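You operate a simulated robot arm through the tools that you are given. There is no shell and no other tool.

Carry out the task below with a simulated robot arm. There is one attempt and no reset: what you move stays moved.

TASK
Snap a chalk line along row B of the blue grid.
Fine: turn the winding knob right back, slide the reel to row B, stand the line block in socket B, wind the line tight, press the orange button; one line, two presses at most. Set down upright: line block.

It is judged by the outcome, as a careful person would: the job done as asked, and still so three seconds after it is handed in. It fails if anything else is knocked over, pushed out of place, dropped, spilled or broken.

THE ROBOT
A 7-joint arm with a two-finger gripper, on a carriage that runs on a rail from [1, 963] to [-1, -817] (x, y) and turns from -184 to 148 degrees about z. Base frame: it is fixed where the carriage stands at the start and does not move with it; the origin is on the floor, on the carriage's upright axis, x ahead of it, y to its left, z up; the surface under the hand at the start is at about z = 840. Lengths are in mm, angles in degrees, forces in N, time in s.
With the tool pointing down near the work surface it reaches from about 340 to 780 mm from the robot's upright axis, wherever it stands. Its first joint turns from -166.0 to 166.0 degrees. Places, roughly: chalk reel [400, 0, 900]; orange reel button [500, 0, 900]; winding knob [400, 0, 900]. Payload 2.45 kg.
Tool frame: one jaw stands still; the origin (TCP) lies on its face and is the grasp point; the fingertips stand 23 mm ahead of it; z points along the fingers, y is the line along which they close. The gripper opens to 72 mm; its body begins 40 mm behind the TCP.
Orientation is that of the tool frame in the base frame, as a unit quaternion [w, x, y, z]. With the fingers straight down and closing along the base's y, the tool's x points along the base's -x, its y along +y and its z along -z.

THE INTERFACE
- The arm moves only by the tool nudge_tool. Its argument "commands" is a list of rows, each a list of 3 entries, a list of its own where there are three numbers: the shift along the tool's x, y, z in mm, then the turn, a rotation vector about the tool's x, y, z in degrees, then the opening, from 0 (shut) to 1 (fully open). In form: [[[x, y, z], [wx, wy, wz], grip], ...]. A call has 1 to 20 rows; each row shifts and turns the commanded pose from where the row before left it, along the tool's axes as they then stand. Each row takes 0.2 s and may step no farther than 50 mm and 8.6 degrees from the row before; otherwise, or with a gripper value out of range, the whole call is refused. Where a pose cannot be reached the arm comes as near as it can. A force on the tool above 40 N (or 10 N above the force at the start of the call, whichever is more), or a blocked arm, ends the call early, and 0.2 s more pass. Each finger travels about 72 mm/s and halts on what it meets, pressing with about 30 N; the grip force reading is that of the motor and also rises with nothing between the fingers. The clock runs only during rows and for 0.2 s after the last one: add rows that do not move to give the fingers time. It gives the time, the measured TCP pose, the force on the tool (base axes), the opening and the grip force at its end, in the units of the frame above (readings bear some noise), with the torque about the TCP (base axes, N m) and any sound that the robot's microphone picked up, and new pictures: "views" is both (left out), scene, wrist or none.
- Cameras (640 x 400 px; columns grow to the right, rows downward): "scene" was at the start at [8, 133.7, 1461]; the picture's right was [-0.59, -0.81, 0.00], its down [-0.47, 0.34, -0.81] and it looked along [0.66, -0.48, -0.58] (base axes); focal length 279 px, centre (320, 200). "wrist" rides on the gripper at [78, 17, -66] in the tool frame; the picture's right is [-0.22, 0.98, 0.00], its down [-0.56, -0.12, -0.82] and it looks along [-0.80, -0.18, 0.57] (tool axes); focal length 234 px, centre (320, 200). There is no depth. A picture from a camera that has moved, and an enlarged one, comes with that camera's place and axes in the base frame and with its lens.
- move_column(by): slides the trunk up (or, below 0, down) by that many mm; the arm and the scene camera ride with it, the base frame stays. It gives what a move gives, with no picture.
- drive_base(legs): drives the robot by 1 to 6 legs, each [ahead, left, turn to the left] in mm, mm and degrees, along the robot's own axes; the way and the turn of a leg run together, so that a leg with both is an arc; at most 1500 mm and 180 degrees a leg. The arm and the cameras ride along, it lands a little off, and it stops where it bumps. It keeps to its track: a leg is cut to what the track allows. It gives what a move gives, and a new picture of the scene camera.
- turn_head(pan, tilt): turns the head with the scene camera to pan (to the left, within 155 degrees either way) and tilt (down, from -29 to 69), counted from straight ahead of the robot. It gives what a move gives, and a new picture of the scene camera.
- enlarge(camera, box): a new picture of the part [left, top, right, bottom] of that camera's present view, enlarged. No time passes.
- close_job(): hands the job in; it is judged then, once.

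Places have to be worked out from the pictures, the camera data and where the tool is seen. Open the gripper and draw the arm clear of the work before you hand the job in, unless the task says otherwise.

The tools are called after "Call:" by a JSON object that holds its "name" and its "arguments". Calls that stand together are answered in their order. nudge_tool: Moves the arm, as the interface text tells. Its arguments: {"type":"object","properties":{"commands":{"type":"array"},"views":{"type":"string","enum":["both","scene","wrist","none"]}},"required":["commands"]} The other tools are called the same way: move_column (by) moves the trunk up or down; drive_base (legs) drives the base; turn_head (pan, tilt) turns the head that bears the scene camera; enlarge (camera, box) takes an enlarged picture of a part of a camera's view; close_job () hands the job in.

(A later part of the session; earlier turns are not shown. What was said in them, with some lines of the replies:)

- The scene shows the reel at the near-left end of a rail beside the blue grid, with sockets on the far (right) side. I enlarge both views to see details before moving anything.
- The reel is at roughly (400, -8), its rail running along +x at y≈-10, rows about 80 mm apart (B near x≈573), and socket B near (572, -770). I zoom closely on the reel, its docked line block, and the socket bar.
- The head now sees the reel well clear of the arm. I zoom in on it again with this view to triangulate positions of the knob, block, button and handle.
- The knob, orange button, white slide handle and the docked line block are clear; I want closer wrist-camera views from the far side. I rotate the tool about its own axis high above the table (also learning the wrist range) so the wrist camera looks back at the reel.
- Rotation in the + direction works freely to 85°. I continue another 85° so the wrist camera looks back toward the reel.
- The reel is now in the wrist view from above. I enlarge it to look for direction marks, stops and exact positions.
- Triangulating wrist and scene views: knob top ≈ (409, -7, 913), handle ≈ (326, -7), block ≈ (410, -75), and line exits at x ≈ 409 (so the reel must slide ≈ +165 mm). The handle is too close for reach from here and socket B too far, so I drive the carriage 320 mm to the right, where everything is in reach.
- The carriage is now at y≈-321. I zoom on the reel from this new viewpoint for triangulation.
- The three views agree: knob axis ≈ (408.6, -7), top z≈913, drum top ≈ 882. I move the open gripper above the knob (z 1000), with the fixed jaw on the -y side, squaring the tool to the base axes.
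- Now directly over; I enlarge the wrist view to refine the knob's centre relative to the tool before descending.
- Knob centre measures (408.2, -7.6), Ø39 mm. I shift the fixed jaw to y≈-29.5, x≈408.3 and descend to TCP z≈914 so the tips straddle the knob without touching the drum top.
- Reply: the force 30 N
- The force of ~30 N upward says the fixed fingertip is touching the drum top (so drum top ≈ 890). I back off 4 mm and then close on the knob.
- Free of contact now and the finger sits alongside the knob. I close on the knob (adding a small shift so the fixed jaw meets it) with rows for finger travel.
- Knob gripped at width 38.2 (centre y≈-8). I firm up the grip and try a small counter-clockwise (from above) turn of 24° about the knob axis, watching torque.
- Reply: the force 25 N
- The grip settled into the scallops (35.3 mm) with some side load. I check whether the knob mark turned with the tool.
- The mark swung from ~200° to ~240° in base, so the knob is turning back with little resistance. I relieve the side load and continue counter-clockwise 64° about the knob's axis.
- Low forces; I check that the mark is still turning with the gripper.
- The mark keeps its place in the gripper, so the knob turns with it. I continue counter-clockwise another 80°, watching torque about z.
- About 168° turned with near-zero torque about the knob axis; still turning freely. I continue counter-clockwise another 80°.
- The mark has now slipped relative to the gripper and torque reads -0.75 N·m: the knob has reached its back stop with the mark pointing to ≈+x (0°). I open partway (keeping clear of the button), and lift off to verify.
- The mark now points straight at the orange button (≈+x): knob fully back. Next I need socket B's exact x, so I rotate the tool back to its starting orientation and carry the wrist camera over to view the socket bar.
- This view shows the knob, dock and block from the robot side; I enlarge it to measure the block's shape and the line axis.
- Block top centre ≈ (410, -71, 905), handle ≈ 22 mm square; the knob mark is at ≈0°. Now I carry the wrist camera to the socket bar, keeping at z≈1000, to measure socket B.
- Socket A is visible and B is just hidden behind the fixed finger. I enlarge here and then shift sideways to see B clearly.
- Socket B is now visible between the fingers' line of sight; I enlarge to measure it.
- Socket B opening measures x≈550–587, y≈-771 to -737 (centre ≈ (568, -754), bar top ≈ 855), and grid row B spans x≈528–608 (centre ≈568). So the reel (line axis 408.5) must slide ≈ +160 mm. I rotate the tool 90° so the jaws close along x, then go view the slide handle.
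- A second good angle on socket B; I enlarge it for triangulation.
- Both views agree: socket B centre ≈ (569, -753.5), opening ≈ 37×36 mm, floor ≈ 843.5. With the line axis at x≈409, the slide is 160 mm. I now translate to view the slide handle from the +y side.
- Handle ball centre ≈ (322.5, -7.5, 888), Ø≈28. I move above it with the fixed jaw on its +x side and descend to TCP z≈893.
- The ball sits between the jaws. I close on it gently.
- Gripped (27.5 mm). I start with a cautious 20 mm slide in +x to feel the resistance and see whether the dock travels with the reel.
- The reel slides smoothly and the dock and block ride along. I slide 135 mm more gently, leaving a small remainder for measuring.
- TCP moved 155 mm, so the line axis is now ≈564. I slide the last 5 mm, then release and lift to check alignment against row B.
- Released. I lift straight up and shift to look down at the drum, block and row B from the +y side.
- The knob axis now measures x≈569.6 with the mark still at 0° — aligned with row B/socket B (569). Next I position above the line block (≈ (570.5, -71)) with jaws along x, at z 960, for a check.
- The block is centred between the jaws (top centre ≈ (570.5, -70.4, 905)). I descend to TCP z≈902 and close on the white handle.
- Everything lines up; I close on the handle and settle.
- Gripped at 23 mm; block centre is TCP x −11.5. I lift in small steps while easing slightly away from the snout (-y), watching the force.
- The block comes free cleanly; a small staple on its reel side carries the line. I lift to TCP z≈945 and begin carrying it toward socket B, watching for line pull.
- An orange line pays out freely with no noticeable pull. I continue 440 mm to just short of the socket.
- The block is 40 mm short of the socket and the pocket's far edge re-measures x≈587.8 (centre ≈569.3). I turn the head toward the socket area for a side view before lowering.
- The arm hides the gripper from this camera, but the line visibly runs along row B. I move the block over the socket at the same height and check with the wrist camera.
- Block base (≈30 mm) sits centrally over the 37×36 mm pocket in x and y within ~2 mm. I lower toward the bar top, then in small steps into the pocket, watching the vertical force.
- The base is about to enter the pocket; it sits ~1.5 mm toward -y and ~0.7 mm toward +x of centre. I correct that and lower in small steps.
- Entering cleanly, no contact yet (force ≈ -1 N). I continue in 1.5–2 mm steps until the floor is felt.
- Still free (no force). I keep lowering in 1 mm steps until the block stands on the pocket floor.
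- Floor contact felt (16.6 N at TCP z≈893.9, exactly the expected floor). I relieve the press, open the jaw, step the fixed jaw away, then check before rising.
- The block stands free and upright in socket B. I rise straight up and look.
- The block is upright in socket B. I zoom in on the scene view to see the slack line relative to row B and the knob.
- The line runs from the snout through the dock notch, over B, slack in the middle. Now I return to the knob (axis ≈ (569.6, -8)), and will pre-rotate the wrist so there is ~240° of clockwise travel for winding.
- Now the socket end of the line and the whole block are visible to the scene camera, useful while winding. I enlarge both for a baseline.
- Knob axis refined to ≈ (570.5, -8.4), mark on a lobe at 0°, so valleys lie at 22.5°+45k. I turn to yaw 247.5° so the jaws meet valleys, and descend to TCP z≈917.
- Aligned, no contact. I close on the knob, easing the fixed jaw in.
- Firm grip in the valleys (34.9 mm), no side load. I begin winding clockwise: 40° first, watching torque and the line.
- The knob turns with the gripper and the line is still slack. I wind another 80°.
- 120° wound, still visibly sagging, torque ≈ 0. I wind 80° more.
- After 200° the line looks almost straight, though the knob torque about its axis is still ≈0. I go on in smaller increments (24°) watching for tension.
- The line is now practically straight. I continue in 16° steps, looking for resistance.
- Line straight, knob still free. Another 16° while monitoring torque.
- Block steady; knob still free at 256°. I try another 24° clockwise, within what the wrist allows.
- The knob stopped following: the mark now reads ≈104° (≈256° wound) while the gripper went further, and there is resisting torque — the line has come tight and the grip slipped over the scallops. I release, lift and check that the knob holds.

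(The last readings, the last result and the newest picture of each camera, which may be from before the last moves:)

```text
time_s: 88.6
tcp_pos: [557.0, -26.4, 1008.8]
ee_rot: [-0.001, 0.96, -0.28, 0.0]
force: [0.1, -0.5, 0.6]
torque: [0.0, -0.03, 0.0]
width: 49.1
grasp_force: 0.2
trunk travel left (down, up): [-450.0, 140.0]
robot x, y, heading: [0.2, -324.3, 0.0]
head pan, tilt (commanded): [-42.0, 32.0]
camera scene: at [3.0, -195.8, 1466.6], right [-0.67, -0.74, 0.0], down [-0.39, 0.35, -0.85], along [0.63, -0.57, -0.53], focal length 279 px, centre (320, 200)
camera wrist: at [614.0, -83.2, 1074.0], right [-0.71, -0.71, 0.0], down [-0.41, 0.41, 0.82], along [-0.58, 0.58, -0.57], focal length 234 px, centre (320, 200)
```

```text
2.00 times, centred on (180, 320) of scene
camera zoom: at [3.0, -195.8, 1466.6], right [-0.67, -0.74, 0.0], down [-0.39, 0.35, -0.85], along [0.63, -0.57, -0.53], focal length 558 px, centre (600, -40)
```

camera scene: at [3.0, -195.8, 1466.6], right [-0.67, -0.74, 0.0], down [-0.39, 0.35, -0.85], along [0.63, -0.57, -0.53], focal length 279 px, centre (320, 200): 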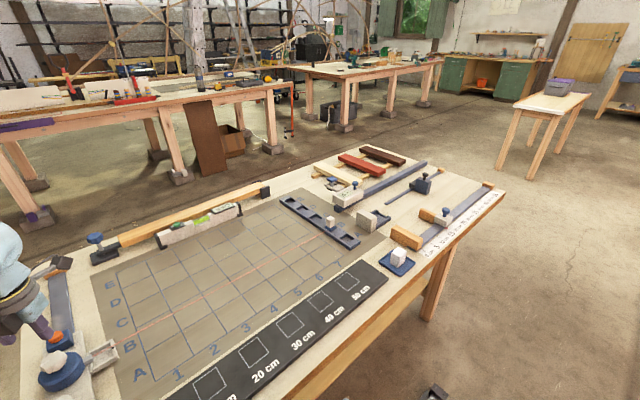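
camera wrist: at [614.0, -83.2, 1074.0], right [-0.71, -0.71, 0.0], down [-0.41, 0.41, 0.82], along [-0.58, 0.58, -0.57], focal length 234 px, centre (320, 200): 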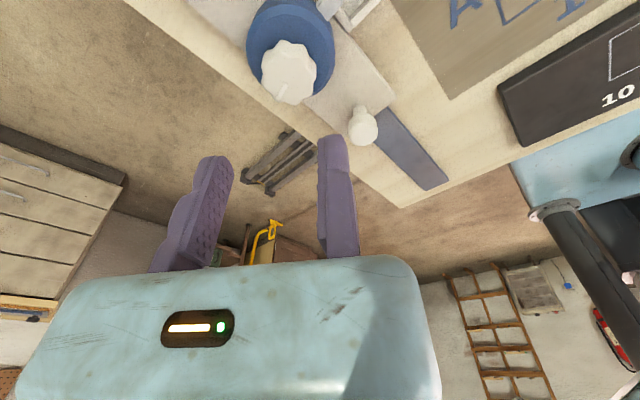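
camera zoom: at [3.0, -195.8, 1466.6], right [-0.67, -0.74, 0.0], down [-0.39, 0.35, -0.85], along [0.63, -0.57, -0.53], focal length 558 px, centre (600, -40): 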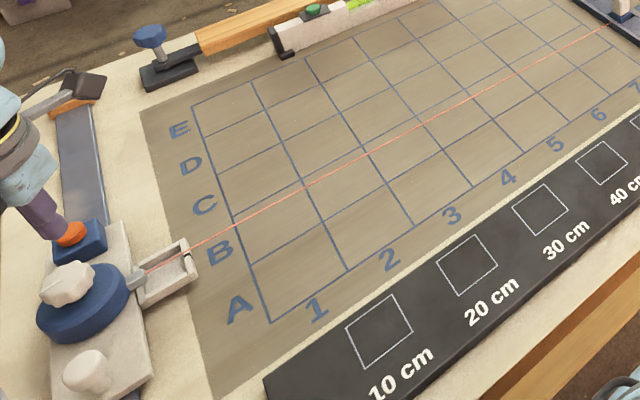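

The knob holds at mark ≈107° (≈253° wound) and the line is straight along row B. To be sure it is truly tight I re-grip in the valleys from a fresh wrist angle and feel for resistance.

Call:
{"name": "nudge_tool", "arguments": {"commands": [[[0, 0, 0], [0, 0, -8.5], 0.68], [[0, 0, 0], [0, 0, -8.5], 0.68], [[0, 0, 0], [0, 0, -8.5], 0.68], [[0, 0, 0], [0, 0, -8.5], 0.68], [[0, 0, 0], [0, 0, -8.5], 0.68], [[0, 0, 0], [0, 0, -8.5], 0.68], [[0, 0, 0], [0, 0, -8.5], 0.68], [[0, 0, 0], [0, 0, -8.5], 0.68], [[0, 0, 0], [0, 0, -8.5], 0.68], [[0, 0, 0], [0, 0, -8.5], 0.68], [[0, 0, 0], [0, 0, -8.5], 0.68], [[0, 0, 0], [0, 0, -8.5], 0.68], [[0, 0, 0], [0, 0, -8.5], 0.68], [[0, 0, 0], [0, 0, -8.5], 0.68], [[0, 0, 0], [0, 0, -8.5], 0.68], [[0, 0, 0], [0, 0, -8.5], 0.68], [[0, 0, 0], [0, 0, -8.5], 0.68], [[0, 0, 0], [0, 0, -8.5], 0.68], [[0, 0, 0], [0, 0, -8.5], 0.68], [[5.8, 43.4, 0], [0, 0, 0], 0.68]], "views": "wrist"}}

Call:
{"name": "enlarge", "arguments": {"camera": "wrist", "box": [200, 0, 400, 150]}}

```text
time_s: 92.8
tcp_pos: [587.8, 6.3, 1007.9]
ee_rot: [0.0, 0.43, 0.903, 0.0]
force: [-0.5, -0.7, 0.0]
torque: [0.0, -0.02, 0.02]
width: 49.1
grasp_force: 0.1
trunk travel left (down, up): [-450.0, 140.0]
robot x, y, heading: [0.3, -323.5, -0.0]
head pan, tilt (commanded): [-42.0, 32.0]
camera wrist: at [552.3, 77.0, 1073.7], right [0.89, 0.45, 0.0], down [0.26, -0.51, 0.82], along [0.37, -0.73, -0.57], focal length 234 px, centre (320, 200)
```

wrist: 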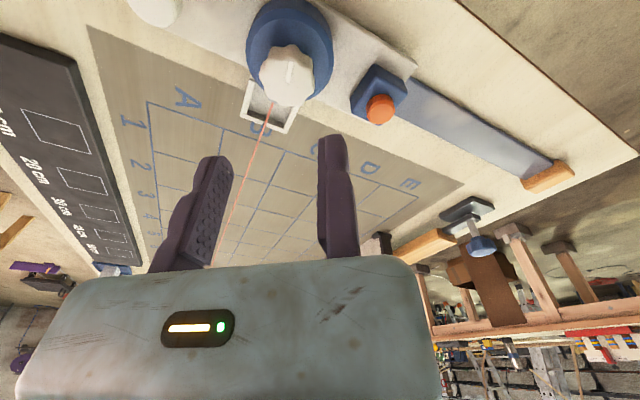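

```text
2.67 times, centred on (300, 75) of wrist
camera zoom: at [552.3, 77.0, 1073.7], right [0.89, 0.45, 0.0], down [0.26, -0.51, 0.82], along [0.37, -0.73, -0.57], focal length 624 px, centre (373, 533)
```

zoom: 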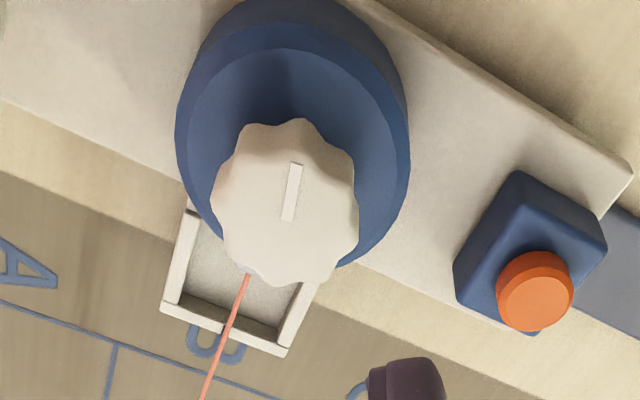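

Mark reads 108°, knob centre (569.7, -8.1); my jaws are valley-aligned. I descend and grip again.

Call:
{"name": "nudge_tool", "arguments": {"commands": [[[0, -1, 30], [0, 0, 0], 0.68], [[0, 0, 30], [0, 0, 0], 0.68], [[0, 0, 20], [0, 0, 0], 0.68], [[0, 0, 10], [0, 0, 0], 0.68], [[0, -2, 0], [0, 0, 0], 0.6], [[0, -1.5, 0], [0, 0, 0], 0.5], [[0, 0, 0], [0, 0, 0], 0.4], [[0, 0, 0], [0, 0, 0], 0.4], [[0, 0, 0], [0, 0, 0], 0.4]], "views": "wrist"}}

Call:
{"name": "enlarge", "arguments": {"camera": "wrist", "box": [190, 70, 390, 220]}}

```text
time_s: 94.8
tcp_pos: [584.4, 2.2, 919.2]
ee_rot: [0.0, 0.43, 0.903, 0.0]
force: [-3.0, -4.2, -1.8]
torque: [-0.01, 0.08, 0.03]
width: 35.3
grasp_force: 45.0
trunk travel left (down, up): [-450.0, 140.0]
robot x, y, heading: [1.8, -322.2, -0.1]
head pan, tilt (commanded): [-42.0, 32.0]
camera wrist: at [549.2, 73.4, 983.5], right [0.9, 0.45, 0.0], down [0.26, -0.51, 0.82], along [0.36, -0.73, -0.57], focal length 234 px, centre (320, 200)
```

wrist: 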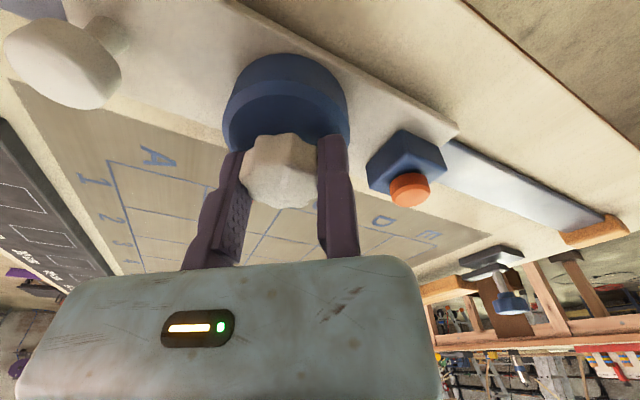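

```text
2.67 times, centred on (290, 145) of wrist
camera zoom: at [549.2, 73.4, 983.5], right [0.9, 0.45, 0.0], down [0.26, -0.51, 0.82], along [0.36, -0.73, -0.57], focal length 624 px, centre (400, 347)
```

zoom: 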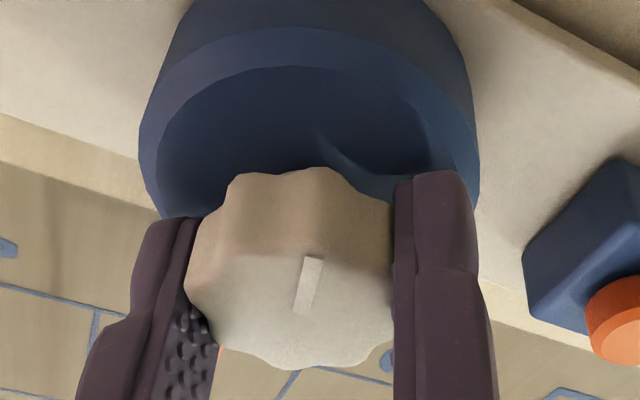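

Gripped cleanly. I turn 5° clockwise and read the torque.

Call:
{"name": "nudge_tool", "arguments": {"commands": [[[-1.53, -0.07, 0], [0, 0, 5], 0.35], [[0, 0, 0], [0, 0, 0], 0.35]], "views": "wrist"}}

Call:
{"name": "enlarge", "arguments": {"camera": "wrist", "box": [190, 70, 390, 220]}}

```text
time_s: 95.4
tcp_pos: [585.3, 1.9, 918.3]
ee_rot: [0.0, 0.469, 0.883, -0.001]
force: [-0.9, -3.9, -1.6]
torque: [-0.25, -0.23, 0.76]
width: 35.2
grasp_force: 45.2
trunk travel left (down, up): [-450.0, 140.0]
robot x, y, heading: [0.4, -323.8, 0.3]
head pan, tilt (commanded): [-42.0, 32.0]
camera wrist: at [556.2, 75.4, 983.8], right [0.93, 0.37, 0.0], down [0.21, -0.53, 0.82], along [0.3, -0.76, -0.57], focal length 234 px, centre (320, 200)
```

wrist: 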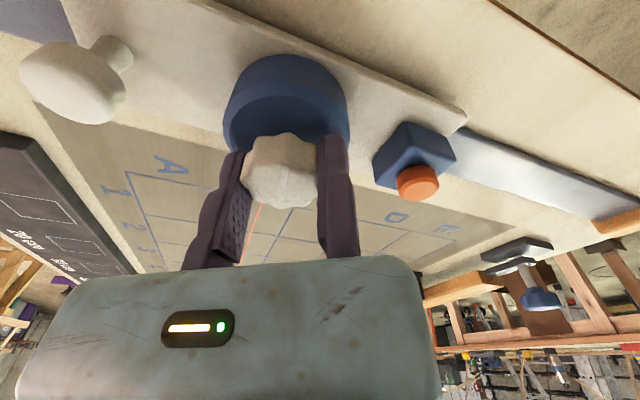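

```text
2.67 times, centred on (290, 145) of wrist
camera zoom: at [556.2, 75.4, 983.8], right [0.93, 0.37, 0.0], down [0.21, -0.53, 0.82], along [0.3, -0.76, -0.57], focal length 624 px, centre (400, 347)
```

zoom: 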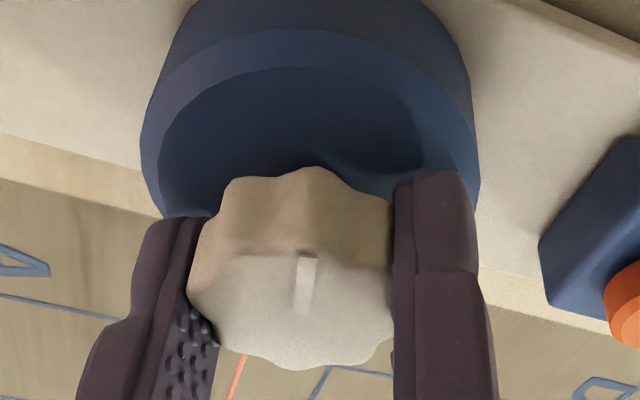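

Immediate 0.76 N·m resistance at 5°: the line is wound tight. I release the knob straight off and rise, then locate the orange button precisely.

Call:
{"name": "nudge_tool", "arguments": {"commands": [[[0, 0, 0], [0, 0, 0], 0.55], [[0, 0, 0], [0, 0, 0], 0.68], [[0, 3, 0], [0, 0, 0], 0.68], [[0, 0, -20], [0, 0, 0], 0.68], [[0, 0, -35], [0, 0, 0], 0.68], [[0, 0, -35], [0, 0, 0], 0.68], [[0, 0, 0], [0, 0, 0], 0.68]], "views": "both"}}

Call:
{"name": "enlarge", "arguments": {"camera": "wrist", "box": [250, 0, 450, 150]}}

Call:
{"name": "enlarge", "arguments": {"camera": "scene", "box": [20, 200, 380, 400]}}

```text
time_s: 97.0
tcp_pos: [589.1, 2.5, 1009.2]
ee_rot: [0.0, 0.47, 0.883, 0.0]
force: [-0.9, 0.5, 0.5]
torque: [0.03, -0.02, -0.01]
width: 49.0
grasp_force: 0.0
trunk travel left (down, up): [-450.0, 140.0]
robot x, y, heading: [-1.0, -319.4, -0.1]
head pan, tilt (commanded): [-42.0, 32.0]
camera scene: at [3.0, -195.8, 1466.6], right [-0.67, -0.74, 0.0], down [-0.39, 0.35, -0.85], along [0.63, -0.57, -0.53], focal length 279 px, centre (320, 200)
camera wrist: at [559.1, 76.3, 1074.2], right [0.93, 0.37, 0.0], down [0.21, -0.53, 0.82], along [0.3, -0.76, -0.57], focal length 234 px, centre (320, 200)
```

scene: 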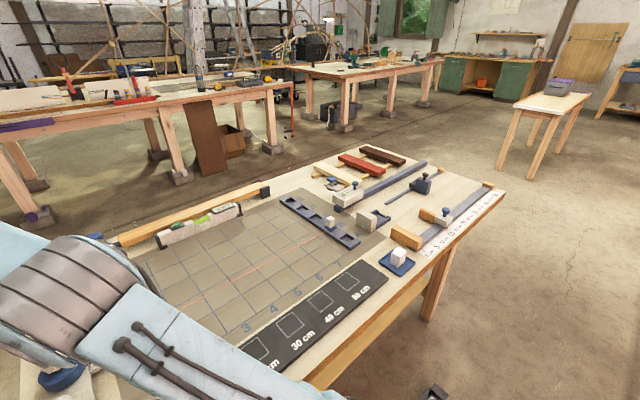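
wrist: 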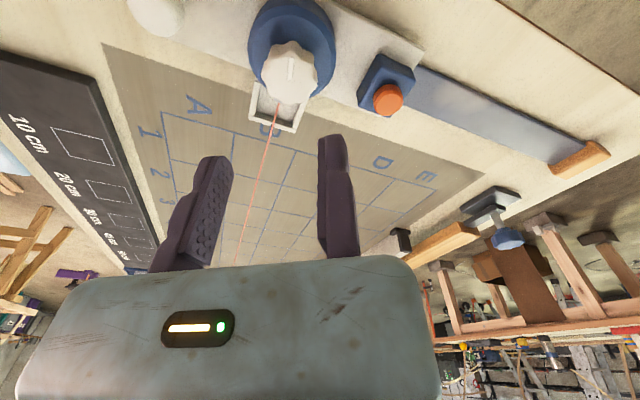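

```text
2.67 times, centred on (350, 75) of wrist
camera zoom: at [559.1, 76.3, 1074.2], right [0.93, 0.37, 0.0], down [0.21, -0.53, 0.82], along [0.3, -0.76, -0.57], focal length 624 px, centre (240, 533)
```

zoom: 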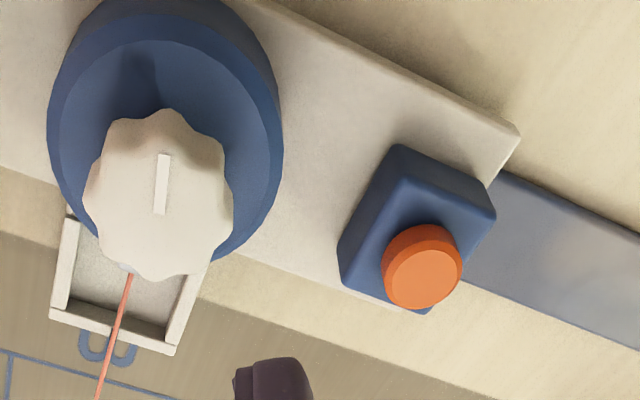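

```text
1.78 times, centred on (200, 300) of scene
camera zoom: at [3.0, -195.8, 1466.6], right [-0.67, -0.74, 0.0], down [-0.39, 0.35, -0.85], along [0.63, -0.57, -0.53], focal length 496 px, centre (533, 22)
```

zoom: 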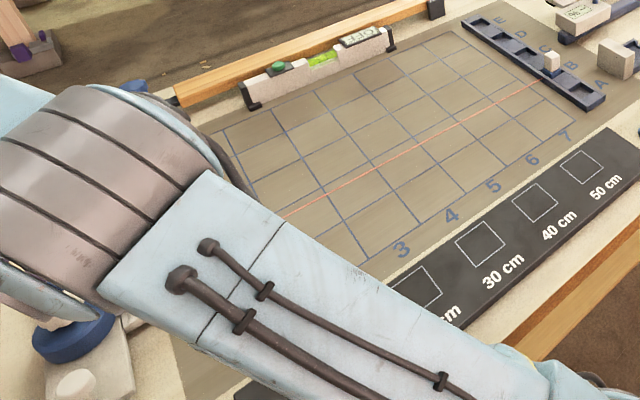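

The line is dead straight over row B and the block upright. Button centre ≈ (657, -8, 890). I move above it with the gripper closing shut, then stop with the tips ~17 mm above to check alignment.

Call:
{"name": "nudge_tool", "arguments": {"commands": [[[-23.8, 25.35, 0], [0, 0, 0], 0.4], [[-23.8, 25.35, 0], [0, 0, 0], 0.1], [[0, 0, 0], [0, 0, 0], 0], [[0, 0, 0], [0, 0, 0], 0], [[0, 0, 30], [0, 0, 0], 0], [[0, 0, 30], [0, 0, 0], 0], [[0, 0, 18], [0, 0, 0], 0], [[0, 0, 0], [0, 0, 0], 0]], "views": "both"}}

Call:
{"name": "enlarge", "arguments": {"camera": "wrist", "box": [220, 60, 420, 210]}}

```text
time_s: 98.8
tcp_pos: [657.7, -6.1, 930.6]
ee_rot: [0.0, 0.469, 0.883, 0.0]
force: [0.2, -0.4, 0.4]
torque: [0.04, -0.02, 0.01]
width: 0.0
grasp_force: 28.4
trunk travel left (down, up): [-450.0, 140.0]
robot x, y, heading: [3.2, -320.3, 0.3]
head pan, tilt (commanded): [-42.0, 32.0]
camera scene: at [3.3, -195.6, 1466.6], right [-0.67, -0.74, 0.0], down [-0.39, 0.35, -0.85], along [0.63, -0.57, -0.53], focal length 279 px, centre (320, 200)
camera wrist: at [627.6, 66.5, 994.9], right [0.93, 0.37, 0.0], down [0.21, -0.53, 0.82], along [0.3, -0.76, -0.57], focal length 234 px, centre (320, 200)
```

scene: 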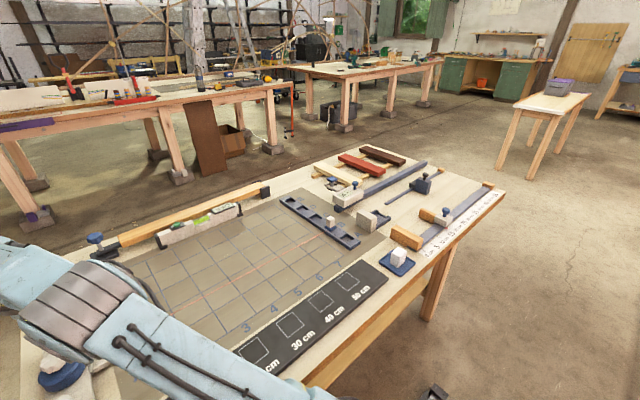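
wrist: 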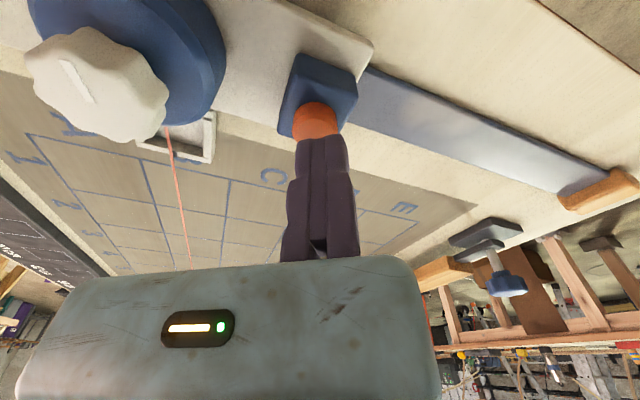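

```text
2.67 times, centred on (320, 135) of wrist
camera zoom: at [627.6, 66.5, 994.9], right [0.93, 0.37, 0.0], down [0.21, -0.53, 0.82], along [0.3, -0.76, -0.57], focal length 624 px, centre (320, 373)
```

zoom: 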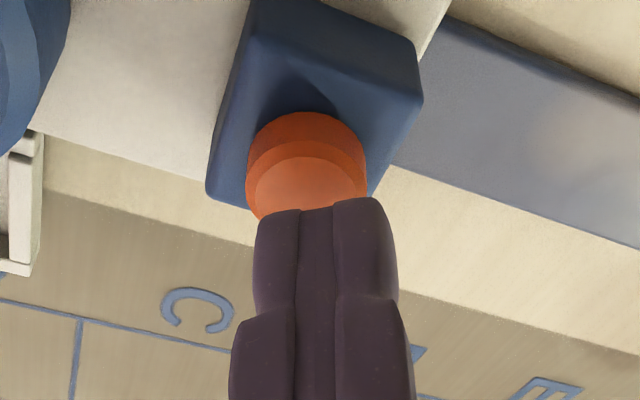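

Tips are above the button, a few mm toward +x/+y; I correct by (-2, -2.5) mm and press straight down in small steps, watching force and sound.

Call:
{"name": "nudge_tool", "arguments": {"commands": [[[-1, -3, 0], [0, 0, 0], 0], [[0, 0, 3], [0, 0, 0], 0], [[0, 0, 3], [0, 0, 0], 0], [[0, 0, 3], [0, 0, 0], 0], [[0, 0, 2], [0, 0, 0], 0], [[0, 0, 2], [0, 0, 0], 0], [[0, 0, 2], [0, 0, 0], 0], [[0, 0, 2], [0, 0, 0], 0]], "views": "both"}}

Call:
{"name": "enlarge", "arguments": {"camera": "wrist", "box": [220, 60, 420, 210]}}

```text
time_s: 100.6
tcp_pos: [654.1, -9.5, 915.0]
ee_rot: [0.0, 0.47, 0.883, 0.0]
force: [0.3, 2.1, 3.9]
torque: [0.02, -0.05, 0.02]
width: 6.0
grasp_force: 28.5
trunk travel left (down, up): [-450.0, 140.0]
robot x, y, heading: [3.3, -322.5, 0.0]
head pan, tilt (commanded): [-42.0, 32.0]
heard: click
camera scene: at [3.0, -195.7, 1466.6], right [-0.67, -0.74, 0.0], down [-0.39, 0.35, -0.85], along [0.63, -0.57, -0.53], focal length 279 px, centre (320, 200)
camera wrist: at [625.5, 63.7, 979.0], right [0.93, 0.37, 0.0], down [0.21, -0.53, 0.82], along [0.3, -0.76, -0.57], focal length 234 px, centre (320, 200)
```

scene: 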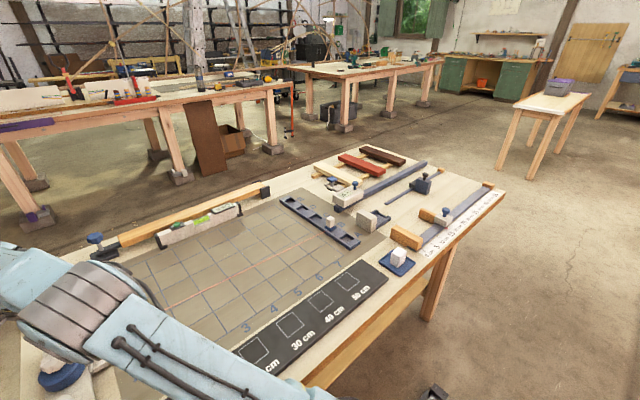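
wrist: 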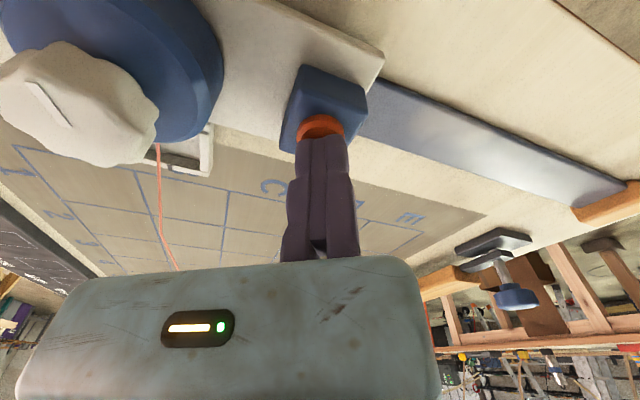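

```text
2.67 times, centred on (320, 135) of wrist
camera zoom: at [625.5, 63.7, 979.0], right [0.93, 0.37, 0.0], down [0.21, -0.53, 0.82], along [0.3, -0.76, -0.57], focal length 624 px, centre (320, 373)
```

zoom: 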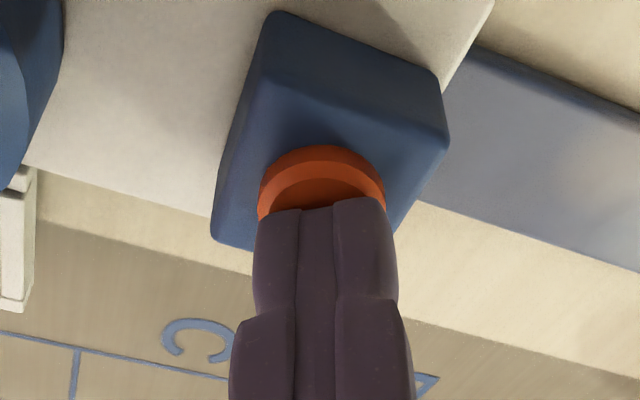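

A click was heard with the button depressed. Before lifting I check the grid for the chalk mark.

Call:
{"name": "enlarge", "arguments": {"camera": "scene", "box": [130, 180, 380, 340]}}

Call:
{"name": "enlarge", "arguments": {"camera": "wrist", "box": [60, 120, 260, 270]}}

```text
2.50 times, centred on (255, 260) of scene
camera zoom: at [3.0, -195.7, 1466.6], right [-0.67, -0.74, 0.0], down [-0.39, 0.35, -0.85], along [0.63, -0.57, -0.53], focal length 698 px, centre (482, 50)
```

zoom: 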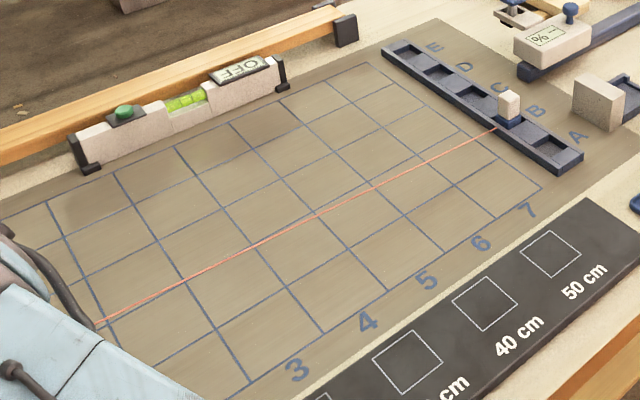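

```text
2.67 times, centred on (160, 195) of wrist
camera zoom: at [625.5, 63.7, 979.0], right [0.93, 0.37, 0.0], down [0.21, -0.53, 0.82], along [0.3, -0.76, -0.57], focal length 624 px, centre (747, 213)
```

zoom: 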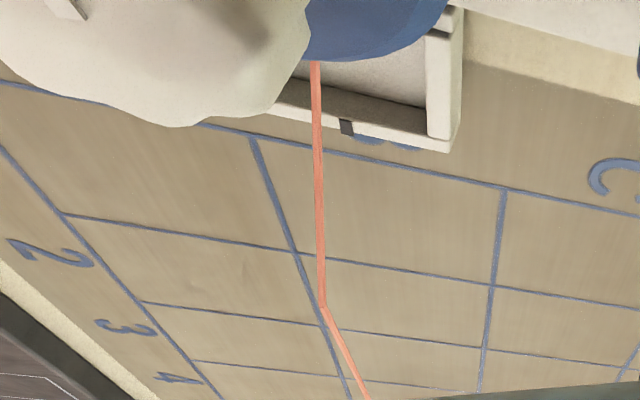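

The line shows a deflection as if snapping. I lift off the button and look again once it settles.

Call:
{"name": "nudge_tool", "arguments": {"commands": [[[0, 0, -10], [0, 0, 0], 0], [[0, 0, -25], [0, 0, 0], 0], [[0, 0, -40], [0, 0, 0], 0], [[0, 0, -20], [0, 0, 0], 0], [[0, 0, 0], [0, 0, 0], 0]], "views": "both"}}

Call:
{"name": "enlarge", "arguments": {"camera": "wrist", "box": [120, 40, 360, 220]}}

Call:
{"name": "enlarge", "arguments": {"camera": "scene", "box": [130, 180, 380, 340]}}

```text
time_s: 101.8
tcp_pos: [654.4, -9.3, 1008.4]
ee_rot: [-0.001, 0.469, 0.883, 0.0]
force: [-0.4, -0.8, -0.1]
torque: [-0.01, -0.02, -0.02]
width: 0.1
grasp_force: 28.2
trunk travel left (down, up): [-450.0, 140.0]
robot x, y, heading: [2.5, -327.0, -0.3]
head pan, tilt (commanded): [-42.0, 32.0]
camera scene: at [3.1, -195.7, 1466.6], right [-0.67, -0.74, 0.0], down [-0.39, 0.35, -0.85], along [0.63, -0.57, -0.53], focal length 279 px, centre (320, 200)
camera wrist: at [625.0, 64.2, 1073.8], right [0.93, 0.37, 0.0], down [0.21, -0.53, 0.82], along [0.3, -0.76, -0.57], focal length 234 px, centre (320, 200)
```

scene: 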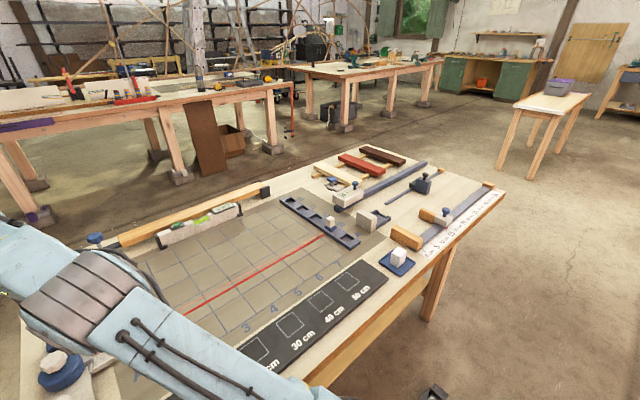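
wrist: 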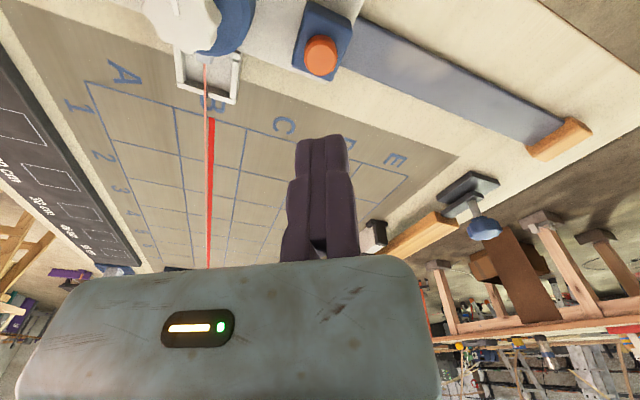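

```text
2.22 times, centred on (240, 130) of wrist
camera zoom: at [625.0, 64.2, 1073.8], right [0.93, 0.37, 0.0], down [0.21, -0.53, 0.82], along [0.3, -0.76, -0.57], focal length 520 px, centre (498, 356)
```

zoom: 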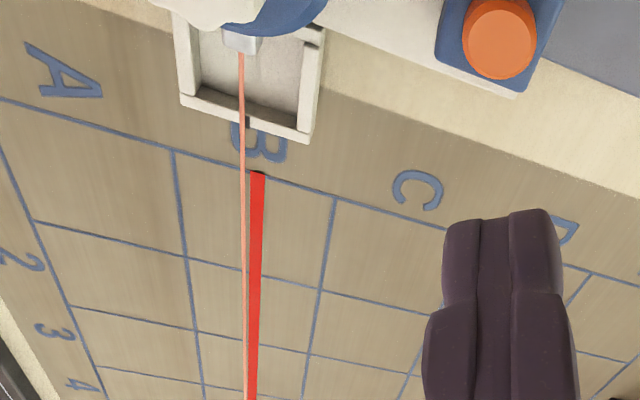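

```text
2.50 times, centred on (255, 260) of scene
camera zoom: at [3.1, -195.7, 1466.6], right [-0.67, -0.74, 0.0], down [-0.39, 0.35, -0.85], along [0.63, -0.57, -0.53], focal length 698 px, centre (482, 50)
```

zoom: 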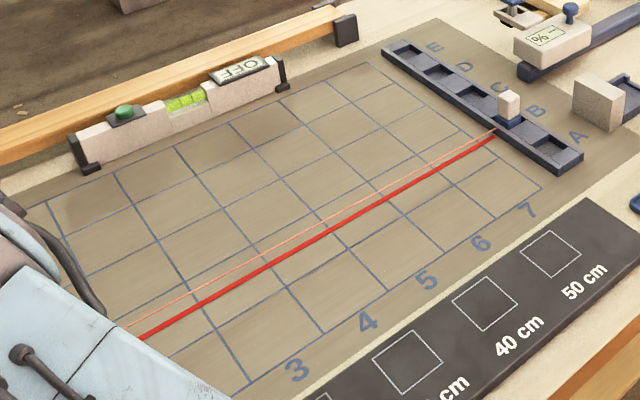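

A single red chalk line is now printed along the middle of row B, and the block still stands in socket B. I open the gripper, rise and draw the arm back clear of the work.

Call:
{"name": "nudge_tool", "arguments": {"commands": [[[0, 0, -45], [0, 0, 0], 0], [[0, 0, -45], [0, 0, 0], 0.4], [[0, 0, -45], [0, 0, 0], 0.8], [[0, 0, 0], [0, 0, 0], 1], [[-21.5, -37.7, 0], [0, 0, 0], 1], [[-21.5, -37.7, 0], [0, 0, 0], 1], [[-21.5, -37.7, 0], [0, 0, 0], 1], [[-21.5, -37.7, 0], [0, 0, 0], 1], [[-21.5, -37.7, 0], [0, 0, 0], 1], [[-21.5, -37.7, 0], [0, 0, 0], 1], [[-21.5, -37.7, 0], [0, 0, 0], 1], [[-21.5, -37.7, 0], [0, 0, 0], 1], [[0, 0, 0], [0, 0, 0], 1]], "views": "both"}}

Call:
{"name": "turn_head", "arguments": {"pan": -10, "tilt": 42}}

```text
time_s: 104.6
tcp_pos: [557.2, -283.8, 1149.5]
ee_rot: [0.0, 0.469, 0.883, -0.001]
force: [-0.4, -0.1, -0.2]
torque: [0.0, 0.0, -0.02]
width: 72.0
grasp_force: 0.0
out of reach, approached as far as the arm can: row 2, 3, 5, 6, 7
trunk travel left (down, up): [-450.0, 140.0]
robot x, y, heading: [-0.2, -319.8, -0.0]
head pan, tilt (commanded): [-42.0, 32.0]
camera scene: at [2.9, -196.0, 1466.6], right [-0.67, -0.74, 0.0], down [-0.39, 0.35, -0.85], along [0.63, -0.57, -0.53], focal length 279 px, centre (320, 200)
camera wrist: at [528.0, -211.7, 1214.9], right [0.93, 0.37, 0.0], down [0.21, -0.53, 0.82], along [0.3, -0.76, -0.57], focal length 234 px, centre (320, 200)
```

scene: 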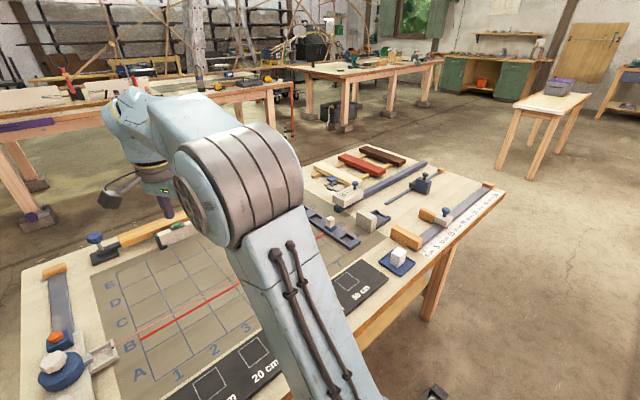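
wrist: 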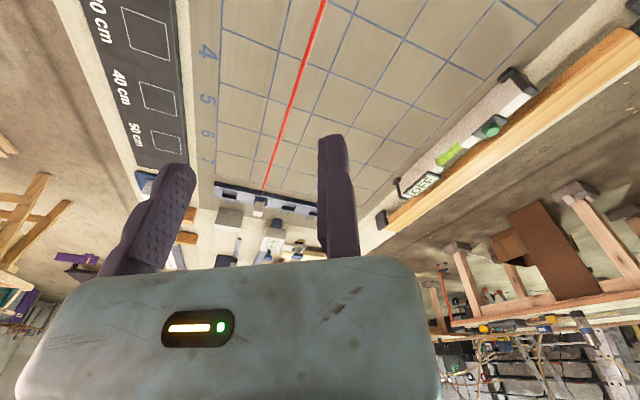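

```text
time_s: 105.5
tcp_pos: [557.7, -285.1, 1150.0]
ee_rot: [0.0, 0.469, 0.883, 0.0]
force: [0.7, -0.5, 0.8]
torque: [0.01, -0.01, -0.01]
width: 72.1
grasp_force: 0.1
trunk travel left (down, up): [-450.0, 140.0]
robot x, y, heading: [-1.3, -321.3, -0.2]
head pan, tilt (commanded): [-10.0, 42.0]
camera scene: at [18.9, -150.3, 1451.4], right [-0.17, -0.98, 0.0], down [-0.66, 0.12, -0.74], along [0.73, -0.13, -0.67], focal length 279 px, centre (320, 200)
```

scene: 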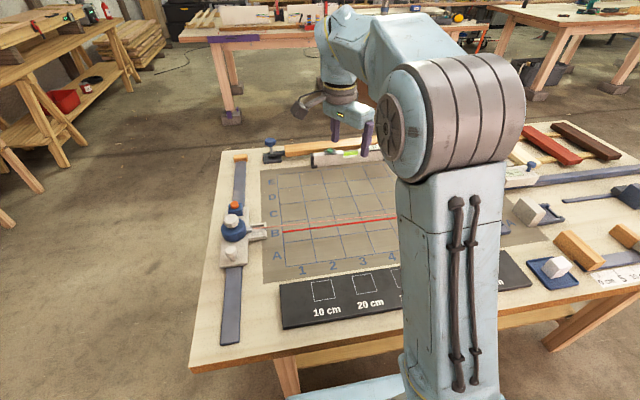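

Arm clear and gripper open; the red line lies along row B. I do a last check of the block and the reel in close-up.

Call:
{"name": "enlarge", "arguments": {"camera": "wrist", "box": [200, 150, 330, 240]}}

Call:
{"name": "enlarge", "arguments": {"camera": "scene", "box": [200, 140, 420, 340]}}

```text
4.44 times, centred on (265, 195) of wrist
camera zoom: at [528.5, -211.2, 1214.9], right [0.93, 0.37, 0.0], down [0.21, -0.53, 0.82], along [0.3, -0.76, -0.57], focal length 1041 px, centre (564, 222)
```

zoom: 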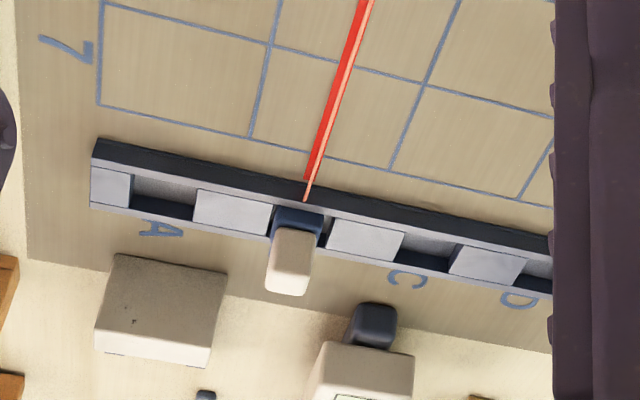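

```text
2.00 times, centred on (310, 240) of scene
camera zoom: at [18.9, -150.3, 1451.4], right [-0.17, -0.98, 0.0], down [-0.66, 0.12, -0.74], along [0.73, -0.13, -0.67], focal length 558 px, centre (340, 120)
```

zoom: 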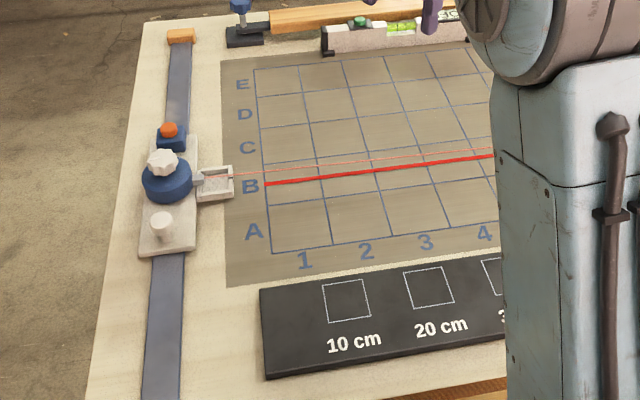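

The block stands upright in socket B, one red chalk line runs along row B, the reel is at row B and nothing else was disturbed. I hand the job in.

Call:
{"name": "close_job", "arguments": {}}

```text
The job is handed in.
```

I snapped the chalk line along row B and handed the job in. There is one red line along the middle of row B, made with a single press of the orange button.

- **Knob:** I turned it fully back to its stop first. After the block was placed, I wound it until it resisted firmly and the line was straight.
- **Reel:** it slid about 160 mm and now lines up with row B. The dock rode along with it.
- **Line block:** it stands upright in socket B, with a gap of a few millimetres on one side of the pocket.

The close-up pictures just before hand-in showed nothing else moved or knocked over. The arm is drawn back clear of the work, with the gripper open.
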